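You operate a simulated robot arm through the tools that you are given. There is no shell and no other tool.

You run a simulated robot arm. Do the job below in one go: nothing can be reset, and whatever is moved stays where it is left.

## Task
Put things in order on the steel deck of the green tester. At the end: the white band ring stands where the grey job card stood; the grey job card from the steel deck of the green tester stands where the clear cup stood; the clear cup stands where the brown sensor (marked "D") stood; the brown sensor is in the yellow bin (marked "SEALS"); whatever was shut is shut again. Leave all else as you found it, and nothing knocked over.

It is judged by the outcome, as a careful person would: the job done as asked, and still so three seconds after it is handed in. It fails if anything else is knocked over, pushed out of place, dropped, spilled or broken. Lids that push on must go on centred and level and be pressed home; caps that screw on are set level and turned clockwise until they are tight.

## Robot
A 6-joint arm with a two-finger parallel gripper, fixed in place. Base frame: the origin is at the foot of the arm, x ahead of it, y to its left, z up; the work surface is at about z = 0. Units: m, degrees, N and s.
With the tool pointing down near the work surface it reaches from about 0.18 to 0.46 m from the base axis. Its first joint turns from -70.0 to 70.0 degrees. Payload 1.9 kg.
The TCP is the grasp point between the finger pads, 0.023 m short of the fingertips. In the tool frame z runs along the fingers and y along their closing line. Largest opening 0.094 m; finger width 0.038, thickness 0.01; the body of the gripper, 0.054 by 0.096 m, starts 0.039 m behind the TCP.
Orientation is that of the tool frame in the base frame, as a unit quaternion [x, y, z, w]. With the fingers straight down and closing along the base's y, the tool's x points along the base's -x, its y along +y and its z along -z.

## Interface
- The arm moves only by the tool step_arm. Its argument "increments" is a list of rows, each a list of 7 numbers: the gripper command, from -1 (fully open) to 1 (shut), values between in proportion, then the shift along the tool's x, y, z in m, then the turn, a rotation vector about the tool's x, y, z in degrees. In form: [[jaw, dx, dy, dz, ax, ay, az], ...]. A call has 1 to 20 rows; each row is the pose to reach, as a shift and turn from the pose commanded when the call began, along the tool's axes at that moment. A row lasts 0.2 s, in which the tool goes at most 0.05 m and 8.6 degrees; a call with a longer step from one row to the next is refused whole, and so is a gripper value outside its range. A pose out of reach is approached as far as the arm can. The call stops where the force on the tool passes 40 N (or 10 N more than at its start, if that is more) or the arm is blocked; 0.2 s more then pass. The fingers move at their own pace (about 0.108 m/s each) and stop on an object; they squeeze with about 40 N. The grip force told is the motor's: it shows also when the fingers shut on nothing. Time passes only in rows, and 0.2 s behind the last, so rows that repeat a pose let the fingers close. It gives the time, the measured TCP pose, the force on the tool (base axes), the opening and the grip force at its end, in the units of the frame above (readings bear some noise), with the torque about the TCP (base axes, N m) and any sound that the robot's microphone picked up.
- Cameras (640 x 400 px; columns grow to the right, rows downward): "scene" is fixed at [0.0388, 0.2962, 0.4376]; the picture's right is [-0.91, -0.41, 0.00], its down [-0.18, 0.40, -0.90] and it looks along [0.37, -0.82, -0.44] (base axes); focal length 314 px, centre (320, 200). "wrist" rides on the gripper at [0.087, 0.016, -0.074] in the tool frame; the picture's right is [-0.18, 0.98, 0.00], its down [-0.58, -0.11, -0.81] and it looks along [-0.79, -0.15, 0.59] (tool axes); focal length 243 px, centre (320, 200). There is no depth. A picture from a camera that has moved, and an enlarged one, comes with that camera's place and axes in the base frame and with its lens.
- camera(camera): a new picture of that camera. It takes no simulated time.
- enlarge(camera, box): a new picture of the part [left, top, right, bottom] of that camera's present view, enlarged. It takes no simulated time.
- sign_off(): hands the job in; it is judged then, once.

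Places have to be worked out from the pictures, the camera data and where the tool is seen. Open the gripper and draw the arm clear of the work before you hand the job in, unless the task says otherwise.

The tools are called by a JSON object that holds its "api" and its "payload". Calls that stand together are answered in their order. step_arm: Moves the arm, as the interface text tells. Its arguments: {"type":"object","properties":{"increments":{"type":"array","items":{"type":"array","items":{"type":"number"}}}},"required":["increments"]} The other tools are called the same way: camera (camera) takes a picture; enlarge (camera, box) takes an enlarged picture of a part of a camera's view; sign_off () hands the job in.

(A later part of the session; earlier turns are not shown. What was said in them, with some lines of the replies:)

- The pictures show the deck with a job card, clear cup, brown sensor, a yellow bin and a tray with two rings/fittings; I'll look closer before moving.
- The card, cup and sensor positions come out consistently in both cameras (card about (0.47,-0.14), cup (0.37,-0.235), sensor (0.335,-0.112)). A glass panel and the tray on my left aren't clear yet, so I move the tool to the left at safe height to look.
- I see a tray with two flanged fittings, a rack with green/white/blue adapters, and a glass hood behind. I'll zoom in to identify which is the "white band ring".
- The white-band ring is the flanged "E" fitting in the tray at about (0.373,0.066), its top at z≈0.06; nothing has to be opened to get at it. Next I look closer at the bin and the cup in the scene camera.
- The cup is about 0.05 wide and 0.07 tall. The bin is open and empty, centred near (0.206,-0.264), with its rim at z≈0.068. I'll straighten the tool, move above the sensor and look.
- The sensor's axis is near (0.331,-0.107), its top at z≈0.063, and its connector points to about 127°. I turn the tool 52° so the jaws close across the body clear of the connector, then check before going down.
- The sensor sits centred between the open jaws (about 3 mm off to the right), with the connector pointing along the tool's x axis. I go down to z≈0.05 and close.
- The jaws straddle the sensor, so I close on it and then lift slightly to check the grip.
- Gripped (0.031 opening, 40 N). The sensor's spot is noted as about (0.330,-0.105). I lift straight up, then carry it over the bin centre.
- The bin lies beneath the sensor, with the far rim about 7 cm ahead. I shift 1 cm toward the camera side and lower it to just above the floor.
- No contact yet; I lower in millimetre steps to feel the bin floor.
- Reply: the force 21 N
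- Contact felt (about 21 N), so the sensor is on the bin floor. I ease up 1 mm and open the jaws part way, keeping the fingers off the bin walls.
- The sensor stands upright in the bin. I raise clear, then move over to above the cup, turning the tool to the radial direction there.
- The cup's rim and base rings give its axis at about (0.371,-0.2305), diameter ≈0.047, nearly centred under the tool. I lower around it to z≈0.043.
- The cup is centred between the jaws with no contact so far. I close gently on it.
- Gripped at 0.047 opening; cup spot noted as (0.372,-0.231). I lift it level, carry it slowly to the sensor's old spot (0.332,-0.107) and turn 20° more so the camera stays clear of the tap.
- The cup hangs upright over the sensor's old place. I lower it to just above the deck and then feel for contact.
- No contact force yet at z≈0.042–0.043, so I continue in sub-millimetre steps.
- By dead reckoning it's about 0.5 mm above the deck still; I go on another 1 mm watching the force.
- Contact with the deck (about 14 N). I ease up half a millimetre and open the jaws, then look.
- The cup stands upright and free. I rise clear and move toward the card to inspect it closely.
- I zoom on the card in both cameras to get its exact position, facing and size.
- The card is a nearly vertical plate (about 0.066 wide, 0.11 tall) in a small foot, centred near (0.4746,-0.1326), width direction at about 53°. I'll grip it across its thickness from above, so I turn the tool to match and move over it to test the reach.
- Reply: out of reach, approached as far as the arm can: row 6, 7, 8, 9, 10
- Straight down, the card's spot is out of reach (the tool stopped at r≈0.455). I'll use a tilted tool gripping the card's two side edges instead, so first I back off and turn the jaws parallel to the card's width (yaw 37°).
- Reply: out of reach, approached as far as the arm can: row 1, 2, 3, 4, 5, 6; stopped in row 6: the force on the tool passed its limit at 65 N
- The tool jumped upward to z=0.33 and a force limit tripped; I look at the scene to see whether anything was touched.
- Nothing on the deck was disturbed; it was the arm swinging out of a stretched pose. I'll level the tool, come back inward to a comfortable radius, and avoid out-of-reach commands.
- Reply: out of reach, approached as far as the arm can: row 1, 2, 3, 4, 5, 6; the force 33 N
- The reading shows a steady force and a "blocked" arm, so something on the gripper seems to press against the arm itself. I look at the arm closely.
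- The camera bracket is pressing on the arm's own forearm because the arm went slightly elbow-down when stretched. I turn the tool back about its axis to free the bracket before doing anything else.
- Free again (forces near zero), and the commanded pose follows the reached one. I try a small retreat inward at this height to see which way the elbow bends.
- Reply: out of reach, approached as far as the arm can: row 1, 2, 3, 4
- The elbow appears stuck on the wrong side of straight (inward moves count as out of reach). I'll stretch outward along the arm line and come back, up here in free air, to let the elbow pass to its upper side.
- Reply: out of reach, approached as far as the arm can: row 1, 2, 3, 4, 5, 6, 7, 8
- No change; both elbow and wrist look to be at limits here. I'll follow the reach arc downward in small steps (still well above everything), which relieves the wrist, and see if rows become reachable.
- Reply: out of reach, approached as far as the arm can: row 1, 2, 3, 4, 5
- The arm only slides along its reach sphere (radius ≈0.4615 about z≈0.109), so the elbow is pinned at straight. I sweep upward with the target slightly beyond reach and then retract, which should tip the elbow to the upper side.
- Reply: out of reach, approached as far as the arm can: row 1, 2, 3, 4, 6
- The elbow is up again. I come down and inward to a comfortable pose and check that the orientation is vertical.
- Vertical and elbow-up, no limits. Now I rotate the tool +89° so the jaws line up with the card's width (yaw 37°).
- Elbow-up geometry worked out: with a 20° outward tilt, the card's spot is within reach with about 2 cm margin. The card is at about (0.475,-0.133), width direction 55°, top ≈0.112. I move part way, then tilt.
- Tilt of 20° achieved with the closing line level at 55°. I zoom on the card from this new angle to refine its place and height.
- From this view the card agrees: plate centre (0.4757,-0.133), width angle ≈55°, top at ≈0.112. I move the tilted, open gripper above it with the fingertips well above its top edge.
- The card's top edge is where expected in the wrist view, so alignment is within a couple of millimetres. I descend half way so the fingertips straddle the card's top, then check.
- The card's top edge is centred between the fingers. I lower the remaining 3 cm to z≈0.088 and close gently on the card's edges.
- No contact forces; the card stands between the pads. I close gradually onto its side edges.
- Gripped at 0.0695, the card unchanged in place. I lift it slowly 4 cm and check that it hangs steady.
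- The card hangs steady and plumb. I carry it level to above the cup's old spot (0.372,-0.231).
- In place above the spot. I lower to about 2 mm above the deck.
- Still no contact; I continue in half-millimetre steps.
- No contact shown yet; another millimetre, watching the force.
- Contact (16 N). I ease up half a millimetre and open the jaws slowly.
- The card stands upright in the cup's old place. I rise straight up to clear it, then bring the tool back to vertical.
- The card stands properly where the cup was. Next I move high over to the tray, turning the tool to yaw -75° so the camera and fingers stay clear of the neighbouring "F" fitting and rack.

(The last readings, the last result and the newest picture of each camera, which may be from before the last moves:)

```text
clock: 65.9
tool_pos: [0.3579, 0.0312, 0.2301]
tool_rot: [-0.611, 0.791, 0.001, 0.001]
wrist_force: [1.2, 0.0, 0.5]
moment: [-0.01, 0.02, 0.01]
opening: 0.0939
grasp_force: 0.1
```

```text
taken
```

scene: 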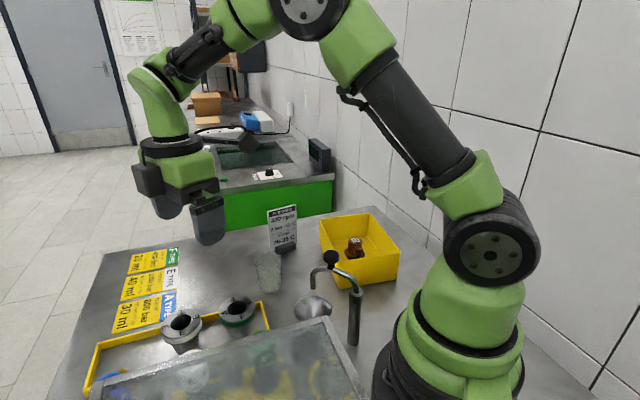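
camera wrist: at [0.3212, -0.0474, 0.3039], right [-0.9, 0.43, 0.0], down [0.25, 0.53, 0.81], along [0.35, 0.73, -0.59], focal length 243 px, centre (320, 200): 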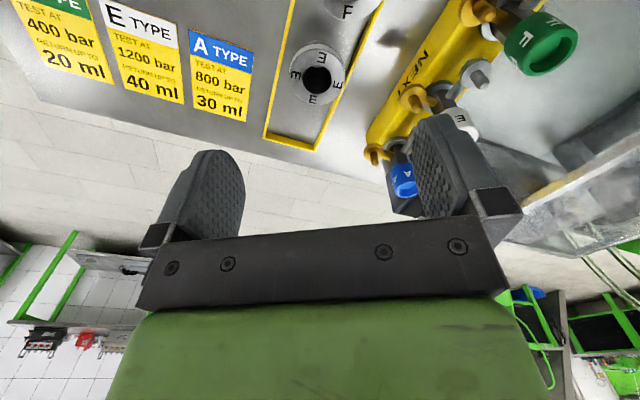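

The ring "E" is in view; I zoom in to measure its exact position.

{"api": "enlarge", "payload": {"camera": "wrist", "box": [250, 0, 410, 160]}}

{"api": "enlarge", "payload": {"camera": "scene", "box": [140, 280, 300, 380]}}

```text
2.50 times, centred on (330, 80) of wrist
camera zoom: at [0.3212, -0.0474, 0.3039], right [-0.9, 0.43, 0.0], down [0.25, 0.53, 0.81], along [0.35, 0.73, -0.59], focal length 606 px, centre (295, 500)
```

zoom: 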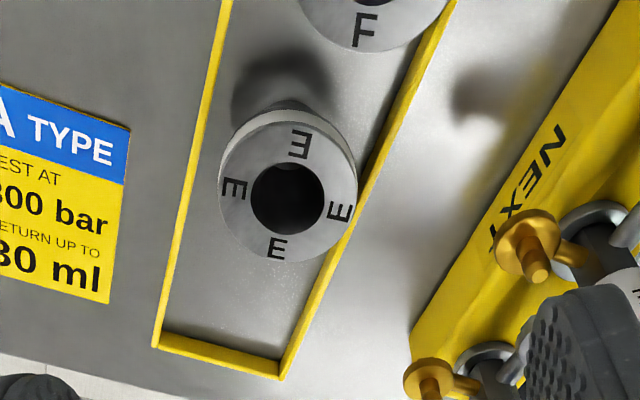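

```text
4.00 times, centred on (220, 330) of scene
camera zoom: at [0.0388, 0.2962, 0.4376], right [-0.91, -0.41, 0.0], down [-0.18, 0.4, -0.9], along [0.37, -0.82, -0.44], focal length 1254 px, centre (720, -320)
```

zoom: 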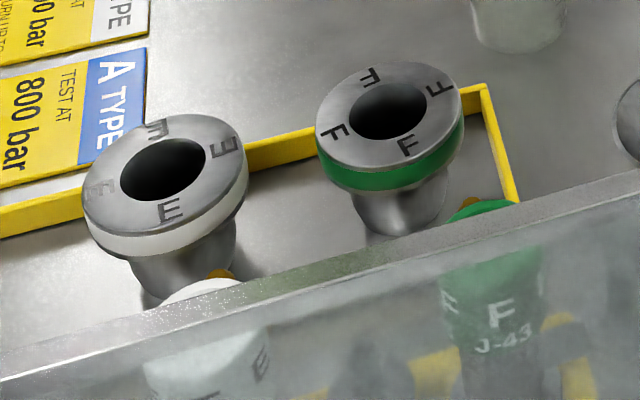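

The ring's axis works out at (0.377,0.0645) with its top at z≈0.061, flange about 0.056 wide. I tilt the tool 20° (needed for the far target) and then move above the ring.

{"api": "step_arm", "payload": {"increments": [[-0.8, 0, 0, 0, 0, -5, 0], [-0.66, 0, 0, 0, 0, -10, 0], [-0.66, 0, 0, 0, 0, -15, 0], [-0.66, 0, 0, 0, 0, -20, 0], [-0.66, 0, 0, 0, 0, -20, 0]]}}

{"api": "step_arm", "payload": {"increments": [[-0.66, -0.0014, -0.0033, 0.0325, 0, 0, 0], [-0.66, -0.0027, -0.0067, 0.065, 0, 0, 0], [-0.66, -0.0041, -0.01, 0.0974, 0, 0, 0], [-0.66, -0.0041, -0.01, 0.0974, 0, 0, 0]]}}

{"api": "camera", "payload": {"camera": "wrist"}}

{"api": "camera", "payload": {"camera": "scene"}}

```text
clock: 67.1
tool_pos: [0.3575, 0.0304, 0.2305]
tool_rot: [-0.601, 0.78, 0.106, 0.139]
wrist_force: [0.2, -0.1, -0.6]
moment: [0.01, 0.02, -0.02]
opening: 0.078
grasp_force: 0.0
```

```text
clock: 68.1
tool_pos: [0.3778, 0.0644, 0.1402]
tool_rot: [-0.601, 0.78, 0.107, 0.139]
wrist_force: [-1.1, -0.1, 0.3]
moment: [0.01, -0.01, 0.01]
opening: 0.0781
grasp_force: 0.0
```

```text
taken
camera wrist: at [0.3356, -0.033, 0.1804], right [-0.91, 0.42, 0.06], down [0.17, 0.23, 0.96], along [0.39, 0.88, -0.28], focal length 243 px, centre (320, 200)
```

wrist: 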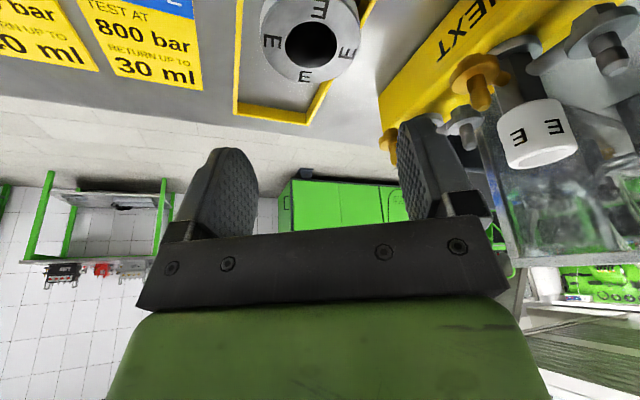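

```text
taken
```

scene: 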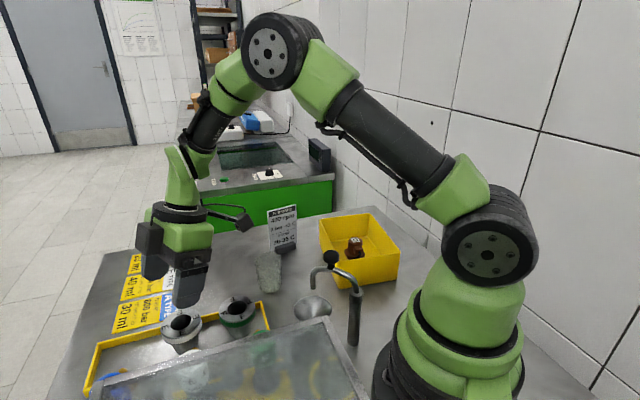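

The ring axis from three views is (0.377,0.065), top ≈0.058, so I'm well centred. I descend half way and check the straddle.

{"api": "step_arm", "payload": {"increments": [[-0.66, 0.0068, 0, 0.0188, 0, 0, 0], [-0.66, 0.0137, 0.0002, 0.0376, 0, 0, 0], [-0.66, 0.0188, 0.0004, 0.0517, 0, 0, 0], [-0.66, 0.0188, 0.0004, 0.0517, 0, 0, 0]]}}

{"api": "camera", "payload": {"camera": "wrist"}}

{"api": "enlarge", "payload": {"camera": "scene", "box": [100, 230, 300, 380]}}

```text
clock: 69.1
tool_pos: [0.3772, 0.0632, 0.0865]
tool_rot: [-0.601, 0.78, 0.107, 0.139]
wrist_force: [-1.0, 0.6, 0.1]
moment: [-0.01, 0.02, -0.01]
opening: 0.078
grasp_force: 0.1
```

```text
taken
camera wrist: at [0.3348, -0.0349, 0.1255], right [-0.91, 0.42, 0.06], down [0.17, 0.23, 0.96], along [0.39, 0.88, -0.28], focal length 243 px, centre (320, 200)
```

wrist: 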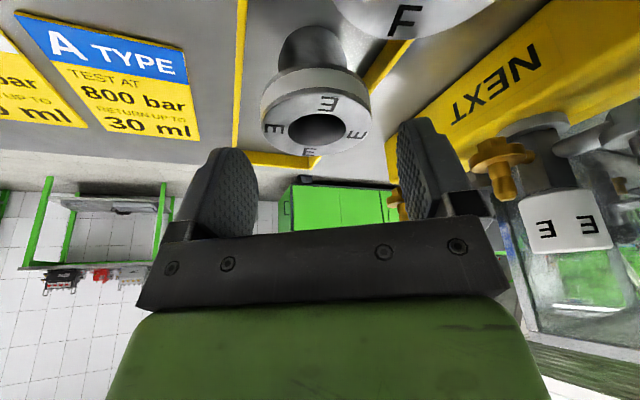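

```text
2.67 times, centred on (200, 305) of scene
camera zoom: at [0.0388, 0.2962, 0.4376], right [-0.91, -0.41, 0.0], down [-0.18, 0.4, -0.9], along [0.37, -0.82, -0.44], focal length 836 px, centre (640, -80)
```

zoom: 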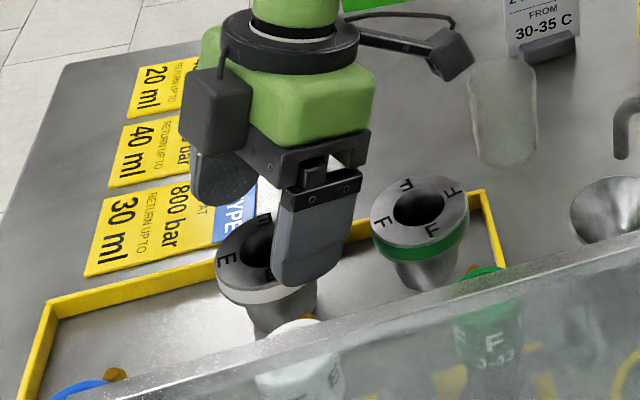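

The ring is centred between the fingers. I lower the last 3.6 cm to flange level.

{"api": "step_arm", "payload": {"increments": [[-0.66, 0.0045, 0, 0.0114, 0, 0, 0], [-0.66, 0.009, 0, 0.0228, 0, 0, 0], [-0.66, 0.0135, 0, 0.0343, 0, 0, 0], [-0.66, 0.0135, 0, 0.0343, 0, 0, 0]]}}

{"api": "camera", "payload": {"camera": "wrist"}}

{"api": "enlarge", "payload": {"camera": "scene", "box": [100, 230, 300, 380]}}

```text
clock: 70.1
tool_pos: [0.3768, 0.0634, 0.0485]
tool_rot: [-0.6, 0.78, 0.105, 0.138]
wrist_force: [0.2, -1.0, 0.1]
moment: [-0.02, 0.0, 0.02]
opening: 0.078
grasp_force: 0.1
```

```text
taken
camera wrist: at [0.3344, -0.0342, 0.0886], right [-0.91, 0.42, 0.06], down [0.17, 0.23, 0.96], along [0.39, 0.88, -0.28], focal length 243 px, centre (320, 200)
```

wrist: 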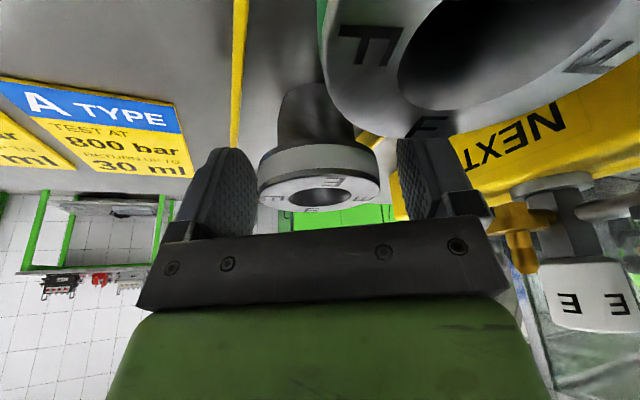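

```text
2.67 times, centred on (200, 305) of scene
camera zoom: at [0.0388, 0.2962, 0.4376], right [-0.91, -0.41, 0.0], down [-0.18, 0.4, -0.9], along [0.37, -0.82, -0.44], focal length 836 px, centre (640, -80)
```

zoom: 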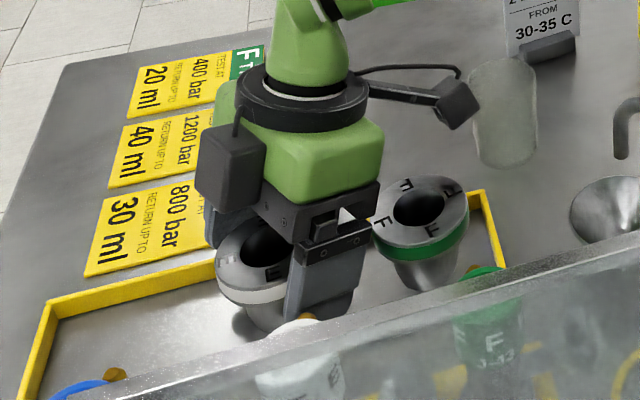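

Flange is between the pads at mid-height, with no contact. I close gently.

{"api": "step_arm", "payload": {"increments": [[-0.5, 0, 0, 0, 0, 0, 0], [-0.35, 0, 0, 0, 0, 0, 0], [-0.2, 0, 0, 0, 0, 0, 0], [0, 0, 0, 0, 0, 0, 0], [1, 0, 0, 0, 0, 0, 0], [1, 0, 0, 0, 0, 0, 0]]}}

{"api": "camera", "payload": {"camera": "wrist"}}

```text
clock: 71.5
tool_pos: [0.3758, 0.0637, 0.0489]
tool_rot: [-0.601, 0.78, 0.107, 0.138]
wrist_force: [-2.3, -0.3, 2.3]
moment: [-0.04, 0.16, 0.01]
opening: 0.0534
grasp_force: 40.2
```

```text
taken
camera wrist: at [0.3343, -0.0342, 0.0887], right [-0.91, 0.42, 0.06], down [0.17, 0.23, 0.96], along [0.39, 0.88, -0.28], focal length 243 px, centre (320, 200)
```

wrist: 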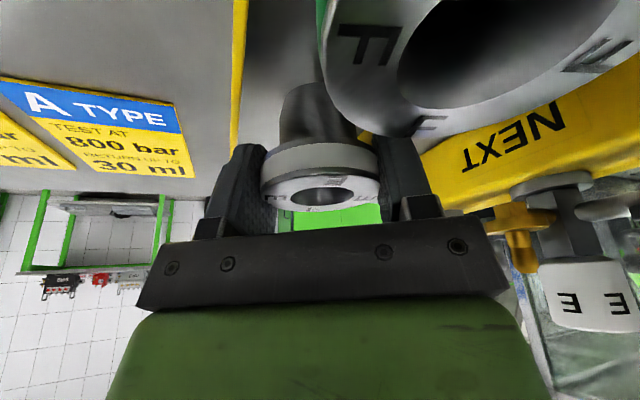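

Gripped at 0.053. I lift slowly 3 cm and check that the ring stays upright and steady.

{"api": "step_arm", "payload": {"increments": [[1, -0.0014, 0, -0.0038, 0, 0, 0], [1, -0.0034, 0, -0.0094, 0, 0, 0], [1, -0.0062, 0, -0.0169, 0, 0, 0], [1, -0.0103, 0, -0.0282, 0, 0, 0], [1, -0.0103, 0, -0.0282, 0, 0, 0]]}}

{"api": "camera", "payload": {"camera": "wrist"}}

{"api": "enlarge", "payload": {"camera": "scene", "box": [100, 230, 300, 380]}}

```text
clock: 72.7
tool_pos: [0.3771, 0.0637, 0.0786]
tool_rot: [-0.601, 0.78, 0.107, 0.138]
wrist_force: [-0.3, 0.4, -1.9]
moment: [-0.02, 0.03, 0.04]
opening: 0.0533
grasp_force: 40.2
```

```text
taken
camera wrist: at [0.3351, -0.034, 0.119], right [-0.91, 0.42, 0.06], down [0.17, 0.23, 0.96], along [0.39, 0.88, -0.28], focal length 243 px, centre (320, 200)
```

wrist: 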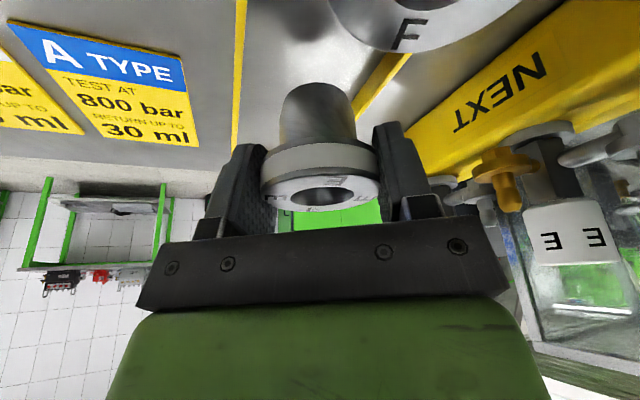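

```text
2.67 times, centred on (200, 305) of scene
camera zoom: at [0.0388, 0.2962, 0.4376], right [-0.91, -0.41, 0.0], down [-0.18, 0.4, -0.9], along [0.37, -0.82, -0.44], focal length 836 px, centre (640, -80)
```

zoom: 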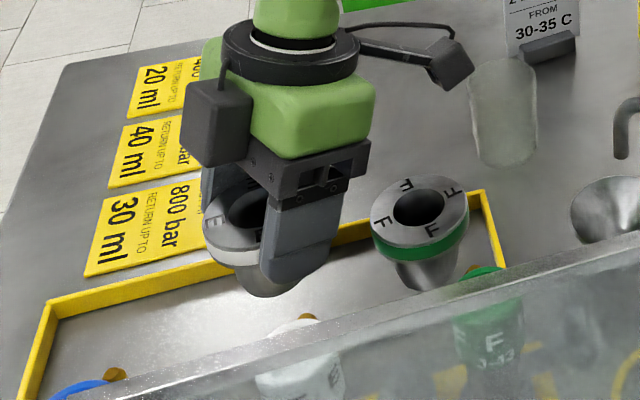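

Ring E is held upright, and F stays untouched. I raise it further and carry it over to the card's old place while turning the tilted tool about the vertical back to the orientation that reached there.

{"api": "step_arm", "payload": {"increments": [[1, -0.0068, 0, -0.0188, 0, 0, 0], [1, -0.0137, 0, -0.0376, 0, 0, 0], [1, -0.0176, 0, -0.0483, 0, 0, 0], [1, -0.0066, -0.0103, -0.0523, 2.69, 0, 7.4], [1, 0.0044, -0.0205, -0.0563, 5.39, 0, 14.81], [1, 0.0154, -0.0308, -0.0603, 8.08, 0, 22.21], [1, 0.0265, -0.041, -0.0644, 10.78, 0, 29.61], [1, 0.0375, -0.0513, -0.0684, 13.47, 0, 37.02], [1, 0.0485, -0.0615, -0.0724, 16.17, 0, 44.42], [1, 0.0595, -0.0718, -0.0764, 18.86, 0, 51.82], [1, 0.0705, -0.0821, -0.0804, 21.56, 0, 59.23], [1, 0.0815, -0.0923, -0.0844, 24.25, 0, 66.63], [1, 0.0925, -0.1026, -0.0884, 26.95, 0, 74.04], [1, 0.1036, -0.1128, -0.0925, 29.64, 0, 81.43], [1, 0.1146, -0.1231, -0.0965, 32.33, 0, 88.84], [1, 0.1256, -0.1333, -0.1005, 35.03, 0, 96.24], [1, 0.1366, -0.1436, -0.1045, 37.72, 0, 103.65], [1, 0.1366, -0.1436, -0.1045, 37.72, 0, 103.65]]}}

{"api": "camera", "payload": {"camera": "wrist"}}

{"api": "camera", "payload": {"camera": "scene"}}

```text
clock: 76.5
tool_pos: [0.4742, -0.1312, 0.1302]
tool_rot: [0.298, 0.939, -0.051, 0.165]
wrist_force: [-0.9, 0.1, -1.4]
moment: [0.01, 0.01, -0.01]
opening: 0.0534
grasp_force: 40.0
```

```text
taken
camera wrist: at [0.3974, -0.0555, 0.1708], right [0.71, 0.7, 0.06], down [0.16, -0.25, 0.96], along [0.69, -0.67, -0.29], focal length 243 px, centre (320, 200)
```

wrist: 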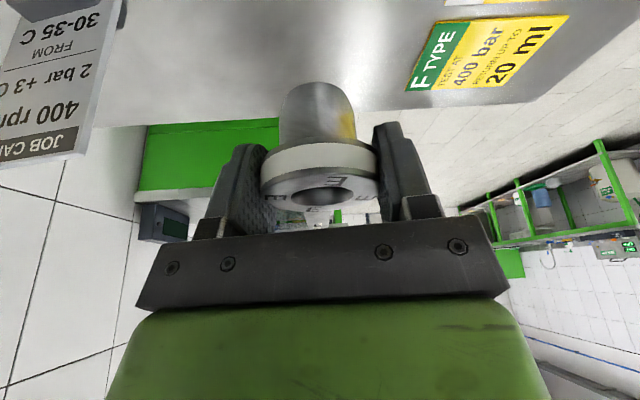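

```text
taken
```

scene: 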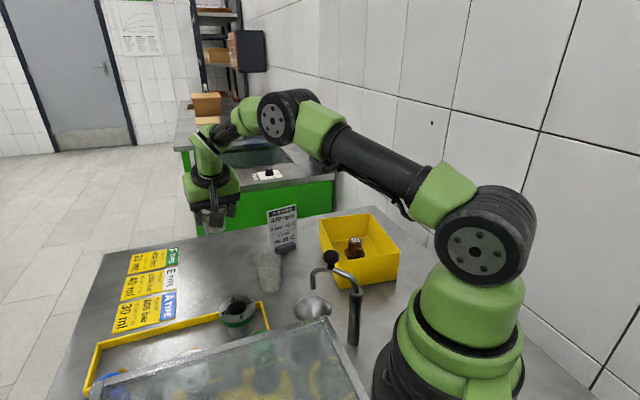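

Above the target with the ring still upright. I lower to a few millimetres above the deck.

{"api": "step_arm", "payload": {"increments": [[1, 0.0068, 0, 0.0188, 0, 0, 0], [1, 0.0137, 0, 0.0375, 0, 0, 0], [1, 0.0198, 0, 0.0544, 0, 0, 0], [1, 0.0239, 0, 0.0657, 0, 0, 0], [1, 0.0263, 0, 0.0722, 0, 0, 0], [1, 0.0263, 0, 0.0722, 0, 0, 0]]}}

{"api": "camera", "payload": {"camera": "wrist"}}

{"api": "enlarge", "payload": {"camera": "scene", "box": [150, 180, 310, 280]}}

```text
clock: 77.9
tool_pos: [0.4731, -0.1328, 0.0547]
tool_rot: [0.297, 0.939, -0.052, 0.166]
wrist_force: [0.6, 0.2, -0.2]
moment: [-0.02, 0.01, 0.02]
opening: 0.0534
grasp_force: 39.9
```

```text
taken
camera wrist: at [0.3959, -0.0555, 0.0938], right [0.71, 0.7, 0.06], down [0.16, -0.25, 0.96], along [0.69, -0.67, -0.28], focal length 243 px, centre (320, 200)
```

wrist: 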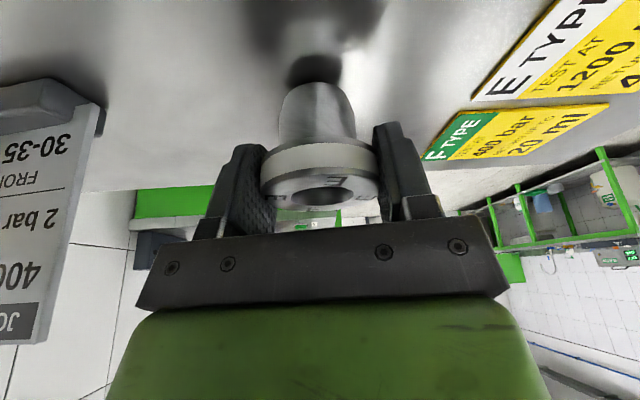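

```text
4.00 times, centred on (230, 230) of scene
camera zoom: at [0.0388, 0.2962, 0.4376], right [-0.91, -0.41, 0.0], down [-0.18, 0.4, -0.9], along [0.37, -0.82, -0.44], focal length 1254 px, centre (680, 80)
```

zoom: 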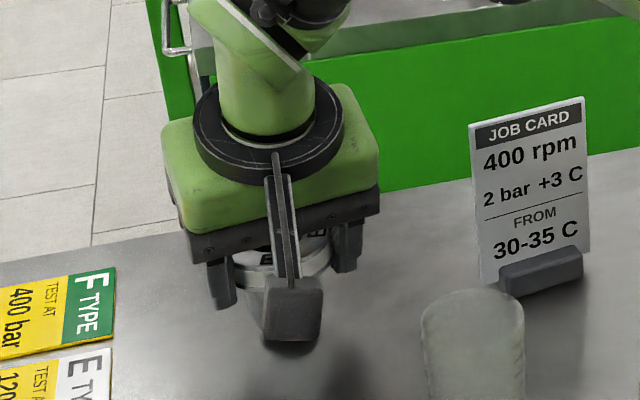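

A few millimetres left; I continue down in 1 mm steps watching the force.

{"api": "step_arm", "payload": {"increments": [[1, 0.0003, 0, 0.0009, 0, 0, 0], [1, 0.0007, 0, 0.0019, 0, 0, 0], [1, 0.001, 0, 0.0028, 0, 0, 0], [1, 0.0012, 0, 0.0035, 0, 0, 0], [1, 0.0012, 0, 0.0035, 0, 0, 0]]}}

```text
clock: 79.1
tool_pos: [0.4734, -0.1327, 0.0498]
tool_rot: [0.297, 0.939, -0.052, 0.166]
wrist_force: [0.0, 1.3, -1.4]
moment: [-0.03, 0.01, -0.01]
opening: 0.0536
grasp_force: 40.1
```

Still free at z≈0.0495; I go on in half-millimetre steps.

{"api": "step_arm", "payload": {"increments": [[1, 0.0002, 0, 0.0005, 0, 0, 0], [1, 0.0003, 0, 0.0009, 0, 0, 0], [1, 0.0005, 0, 0.0014, 0, 0, 0], [1, 0.0005, 0, 0.0014, 0, 0, 0]]}}

```text
clock: 80.1
tool_pos: [0.4719, -0.1333, 0.0478]
tool_rot: [0.298, 0.939, -0.051, 0.165]
wrist_force: [0.5, 0.0, -1.4]
moment: [-0.03, 0.01, 0.02]
opening: 0.0534
grasp_force: 39.2
```

No contact yet at ≈0.048; continuing another 1.5 mm.

{"api": "step_arm", "payload": {"increments": [[1, 0.0002, 0, 0.0005, 0, 0, 0], [1, 0.0003, 0, 0.0009, 0, 0, 0], [1, 0.0005, 0, 0.0014, 0, 0, 0], [1, 0.0005, 0, 0.0014, 0, 0, 0]]}}

```text
clock: 81.1
tool_pos: [0.474, -0.1312, 0.0466]
tool_rot: [0.297, 0.939, -0.051, 0.166]
wrist_force: [-0.1, -1.3, -1.8]
moment: [0.0, 0.02, 0.03]
opening: 0.0534
grasp_force: 40.5
```

Still free (tray floor was a little thicker than the deck); another 1.5 mm.

{"api": "step_arm", "payload": {"increments": [[1, 0.0002, 0, 0.0005, 0, 0, 0], [1, 0.0003, 0, 0.0009, 0, 0, 0], [1, 0.0005, 0, 0.0014, 0, 0, 0], [1, 0.0005, 0, 0.0014, 0, 0, 0]]}}

{"api": "camera", "payload": {"camera": "wrist"}}

```text
clock: 82.1
tool_pos: [0.4737, -0.1311, 0.0458]
tool_rot: [0.298, 0.938, -0.053, 0.167]
wrist_force: [-5.7, 2.5, 16.5]
moment: [-0.11, 0.4, -0.09]
opening: 0.0536
grasp_force: 40.1
```

```text
taken
camera wrist: at [0.3974, -0.0558, 0.0857], right [0.71, 0.7, 0.07], down [0.16, -0.25, 0.96], along [0.69, -0.67, -0.28], focal length 243 px, centre (320, 200)
```

wrist: 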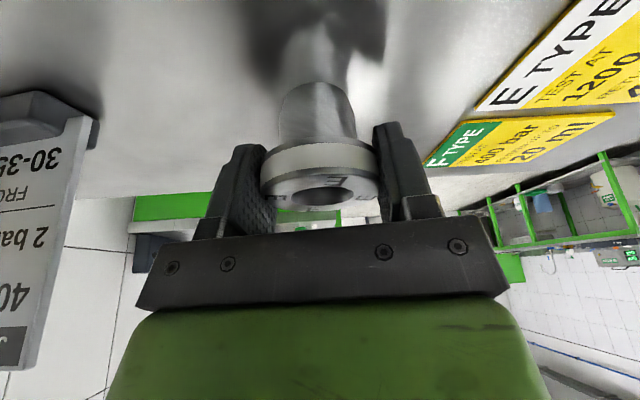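

Contact with the deck (16 N). I ease up half a millimetre, then open the jaws slowly.

{"api": "step_arm", "payload": {"increments": [[1, -0.0002, 0, -0.0006, 0, 0, 0], [1, -0.0002, 0, -0.0006, 0, 0, 0], [-0.2, -0.0002, 0, -0.0006, 0, 0, 0], [-0.4, -0.0002, 0, -0.0006, 0, 0, 0], [-0.6, -0.0002, 0, -0.0006, 0, 0, 0], [-0.75, -0.0002, 0, -0.0006, 0, 0, 0], [-0.75, -0.0002, 0, -0.0006, 0, 0, 0]]}}

{"api": "camera", "payload": {"camera": "wrist"}}

{"api": "enlarge", "payload": {"camera": "scene", "box": [150, 180, 310, 280]}}

```text
clock: 83.7
tool_pos: [0.4735, -0.1331, 0.0457]
tool_rot: [0.297, 0.939, -0.052, 0.166]
wrist_force: [-0.3, 0.0, 0.1]
moment: [0.0, 0.04, -0.03]
opening: 0.0821
grasp_force: 0.1
```

```text
taken
camera wrist: at [0.3971, -0.0559, 0.0859], right [0.71, 0.7, 0.06], down [0.16, -0.25, 0.96], along [0.69, -0.67, -0.28], focal length 243 px, centre (320, 200)
```

wrist: 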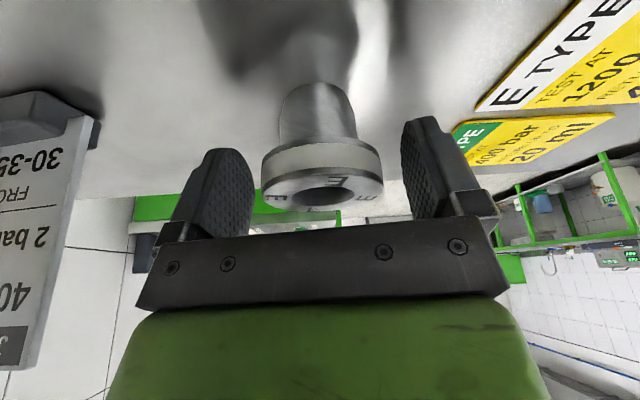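

```text
4.00 times, centred on (230, 230) of scene
camera zoom: at [0.0388, 0.2962, 0.4376], right [-0.91, -0.41, 0.0], down [-0.18, 0.4, -0.9], along [0.37, -0.82, -0.44], focal length 1254 px, centre (680, 80)
```

zoom: 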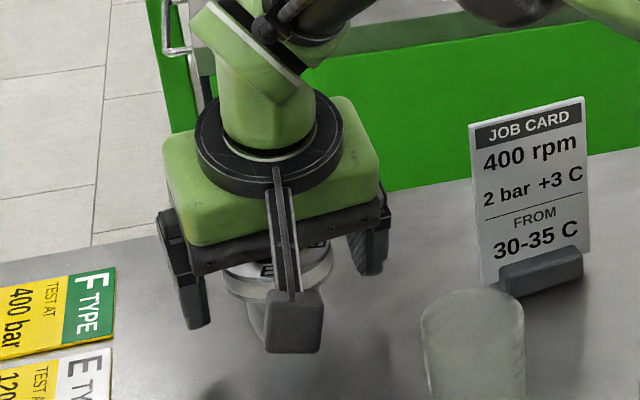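

The ring stands free. I open fully and rise straight up clear of it.

{"api": "step_arm", "payload": {"increments": [[-0.9, -0.0034, 0, -0.0094, 0, 0, 0], [-1, -0.0103, 0, -0.0282, 0, 0, 0], [-1, -0.0205, 0, -0.0564, 0, 0, 0], [-1, -0.0308, 0, -0.0846, 0, 0, 0], [-1, -0.0376, 0, -0.1034, 0, 0, 0], [-1, -0.0376, 0, -0.1034, 0, 0, 0]]}}

{"api": "camera", "payload": {"camera": "scene"}}

{"api": "camera", "payload": {"camera": "wrist"}}

```text
clock: 85.1
tool_pos: [0.4727, -0.1326, 0.1561]
tool_rot: [0.296, 0.939, -0.051, 0.166]
wrist_force: [-0.3, -0.3, -0.1]
moment: [-0.01, -0.03, 0.01]
opening: 0.0941
grasp_force: 0.0
```

```text
taken
```

scene: 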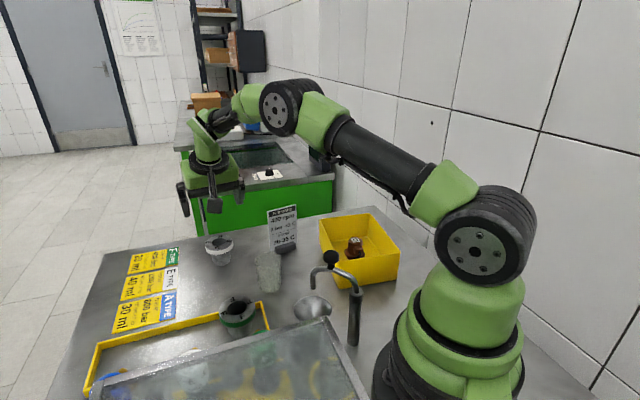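

```text
taken
camera wrist: at [0.3968, -0.0568, 0.1964], right [0.71, 0.7, 0.06], down [0.16, -0.25, 0.96], along [0.69, -0.67, -0.28], focal length 243 px, centre (320, 200)
```

wrist: 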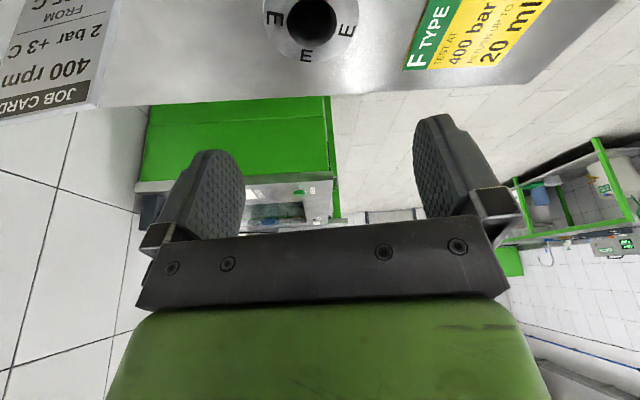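

Everything stands as planned. I draw the arm back and up to a clear pose, and set the tool vertical.

{"api": "step_arm", "payload": {"increments": [[-1, 0.0216, -0.0089, -0.0291, 0, 0, 0], [-1, 0.0432, -0.0179, -0.0583, 0, 0, 0], [-1, 0.0648, -0.0268, -0.0874, 0, 0, 0], [-1, 0.0864, -0.0357, -0.1165, 0, 0, 0], [-1, 0.0864, -0.0357, -0.1165, 0, 5, 0], [-1, 0.0864, -0.0357, -0.1165, 0, 12, 0], [-1, 0.0864, -0.0357, -0.1165, 0, 20, 0], [-1, 0.0864, -0.0357, -0.1165, 0, 20, 0]]}}

{"api": "camera", "payload": {"camera": "scene"}}

{"api": "enlarge", "payload": {"camera": "scene", "box": [160, 190, 320, 310]}}

{"api": "camera", "payload": {"camera": "wrist"}}

{"api": "enlarge", "payload": {"camera": "scene", "box": [80, 200, 400, 400]}}

```text
clock: 86.9
tool_pos: [0.3539, -0.0906, 0.2353]
tool_rot: [0.302, 0.953, 0.001, 0.001]
wrist_force: [0.2, 0.5, 0.2]
moment: [0.03, 0.01, -0.04]
opening: 0.0942
grasp_force: 0.2
```

```text
taken
```

scene: 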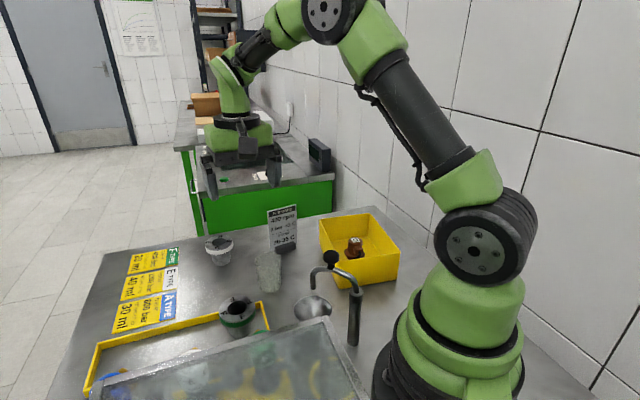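

```text
3.33 times, centred on (240, 250) of scene
camera zoom: at [0.0388, 0.2962, 0.4376], right [-0.91, -0.41, 0.0], down [-0.18, 0.4, -0.9], along [0.37, -0.82, -0.44], focal length 1045 px, centre (587, 33)
```

zoom: 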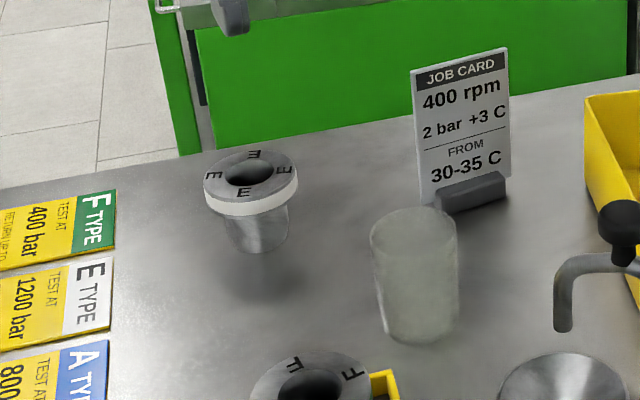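

```text
taken
camera wrist: at [0.2939, -0.027, 0.3101], right [0.72, 0.7, 0.0], down [0.41, -0.42, 0.81], along [0.56, -0.58, -0.59], focal length 243 px, centre (320, 200)
```

wrist: 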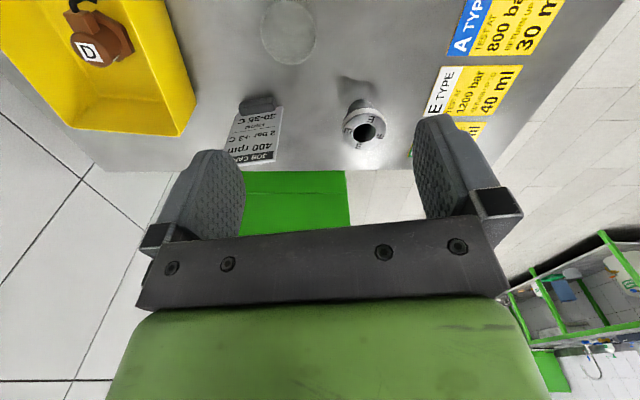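

```text
2.00 times, centred on (240, 300) of scene
camera zoom: at [0.0388, 0.2962, 0.4376], right [-0.91, -0.41, 0.0], down [-0.18, 0.4, -0.9], along [0.37, -0.82, -0.44], focal length 627 px, centre (480, 0)
```

zoom: 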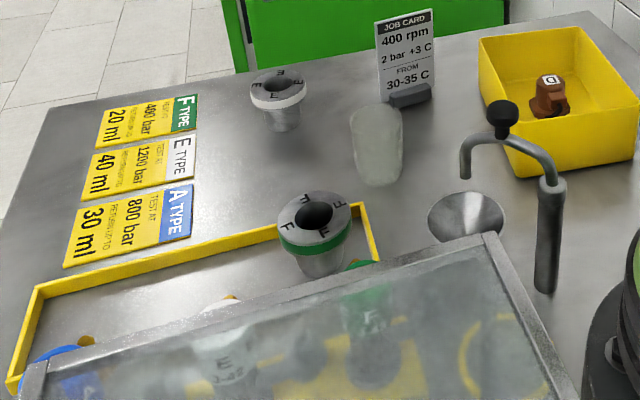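

All items check out: the sensor is upright in the bin, the cup stands on the sensor's spot, the card on the cup's spot and the white-band ring on the card's spot. The F fitting, tray and rack are undisturbed. The gripper is open and clear, so I hand the job in.

{"api": "sign_off", "payload": {}}

```text
The job is handed in.
```

The job is done and handed in. My last check before handing in showed everything standing upright:

| Item | Where it is now |
|---|---|
| White band ring (the "E" ring from the tray) | Where the grey job card stood |
| Grey job card | Where the clear cup stood, facing the same way as before |
| Clear cup | Where the brown sensor stood |
| Brown sensor "D" | Standing in the yellow bin |

- **Bin marking:** I never saw the "SEALS" marking. I used this bin because it was the only yellow one in view.
- **Nothing opened:** All the items were within reach from above, so no lid had to be opened or shut again.
- **Arm stretched out once:** The card's spot was too far to reach with the tool pointing straight down. My first attempt over-stretched the arm, and the camera bracket pressed against the arm itself, tripping the force limit. The pictures afterwards showed nothing on the deck had been touched. I then used a tilted tool for the card and the ring.
- **Everything else:** The green "F" ring, the tray, the rack and the tap looked as I found them. The gripper is open and clear of the work.
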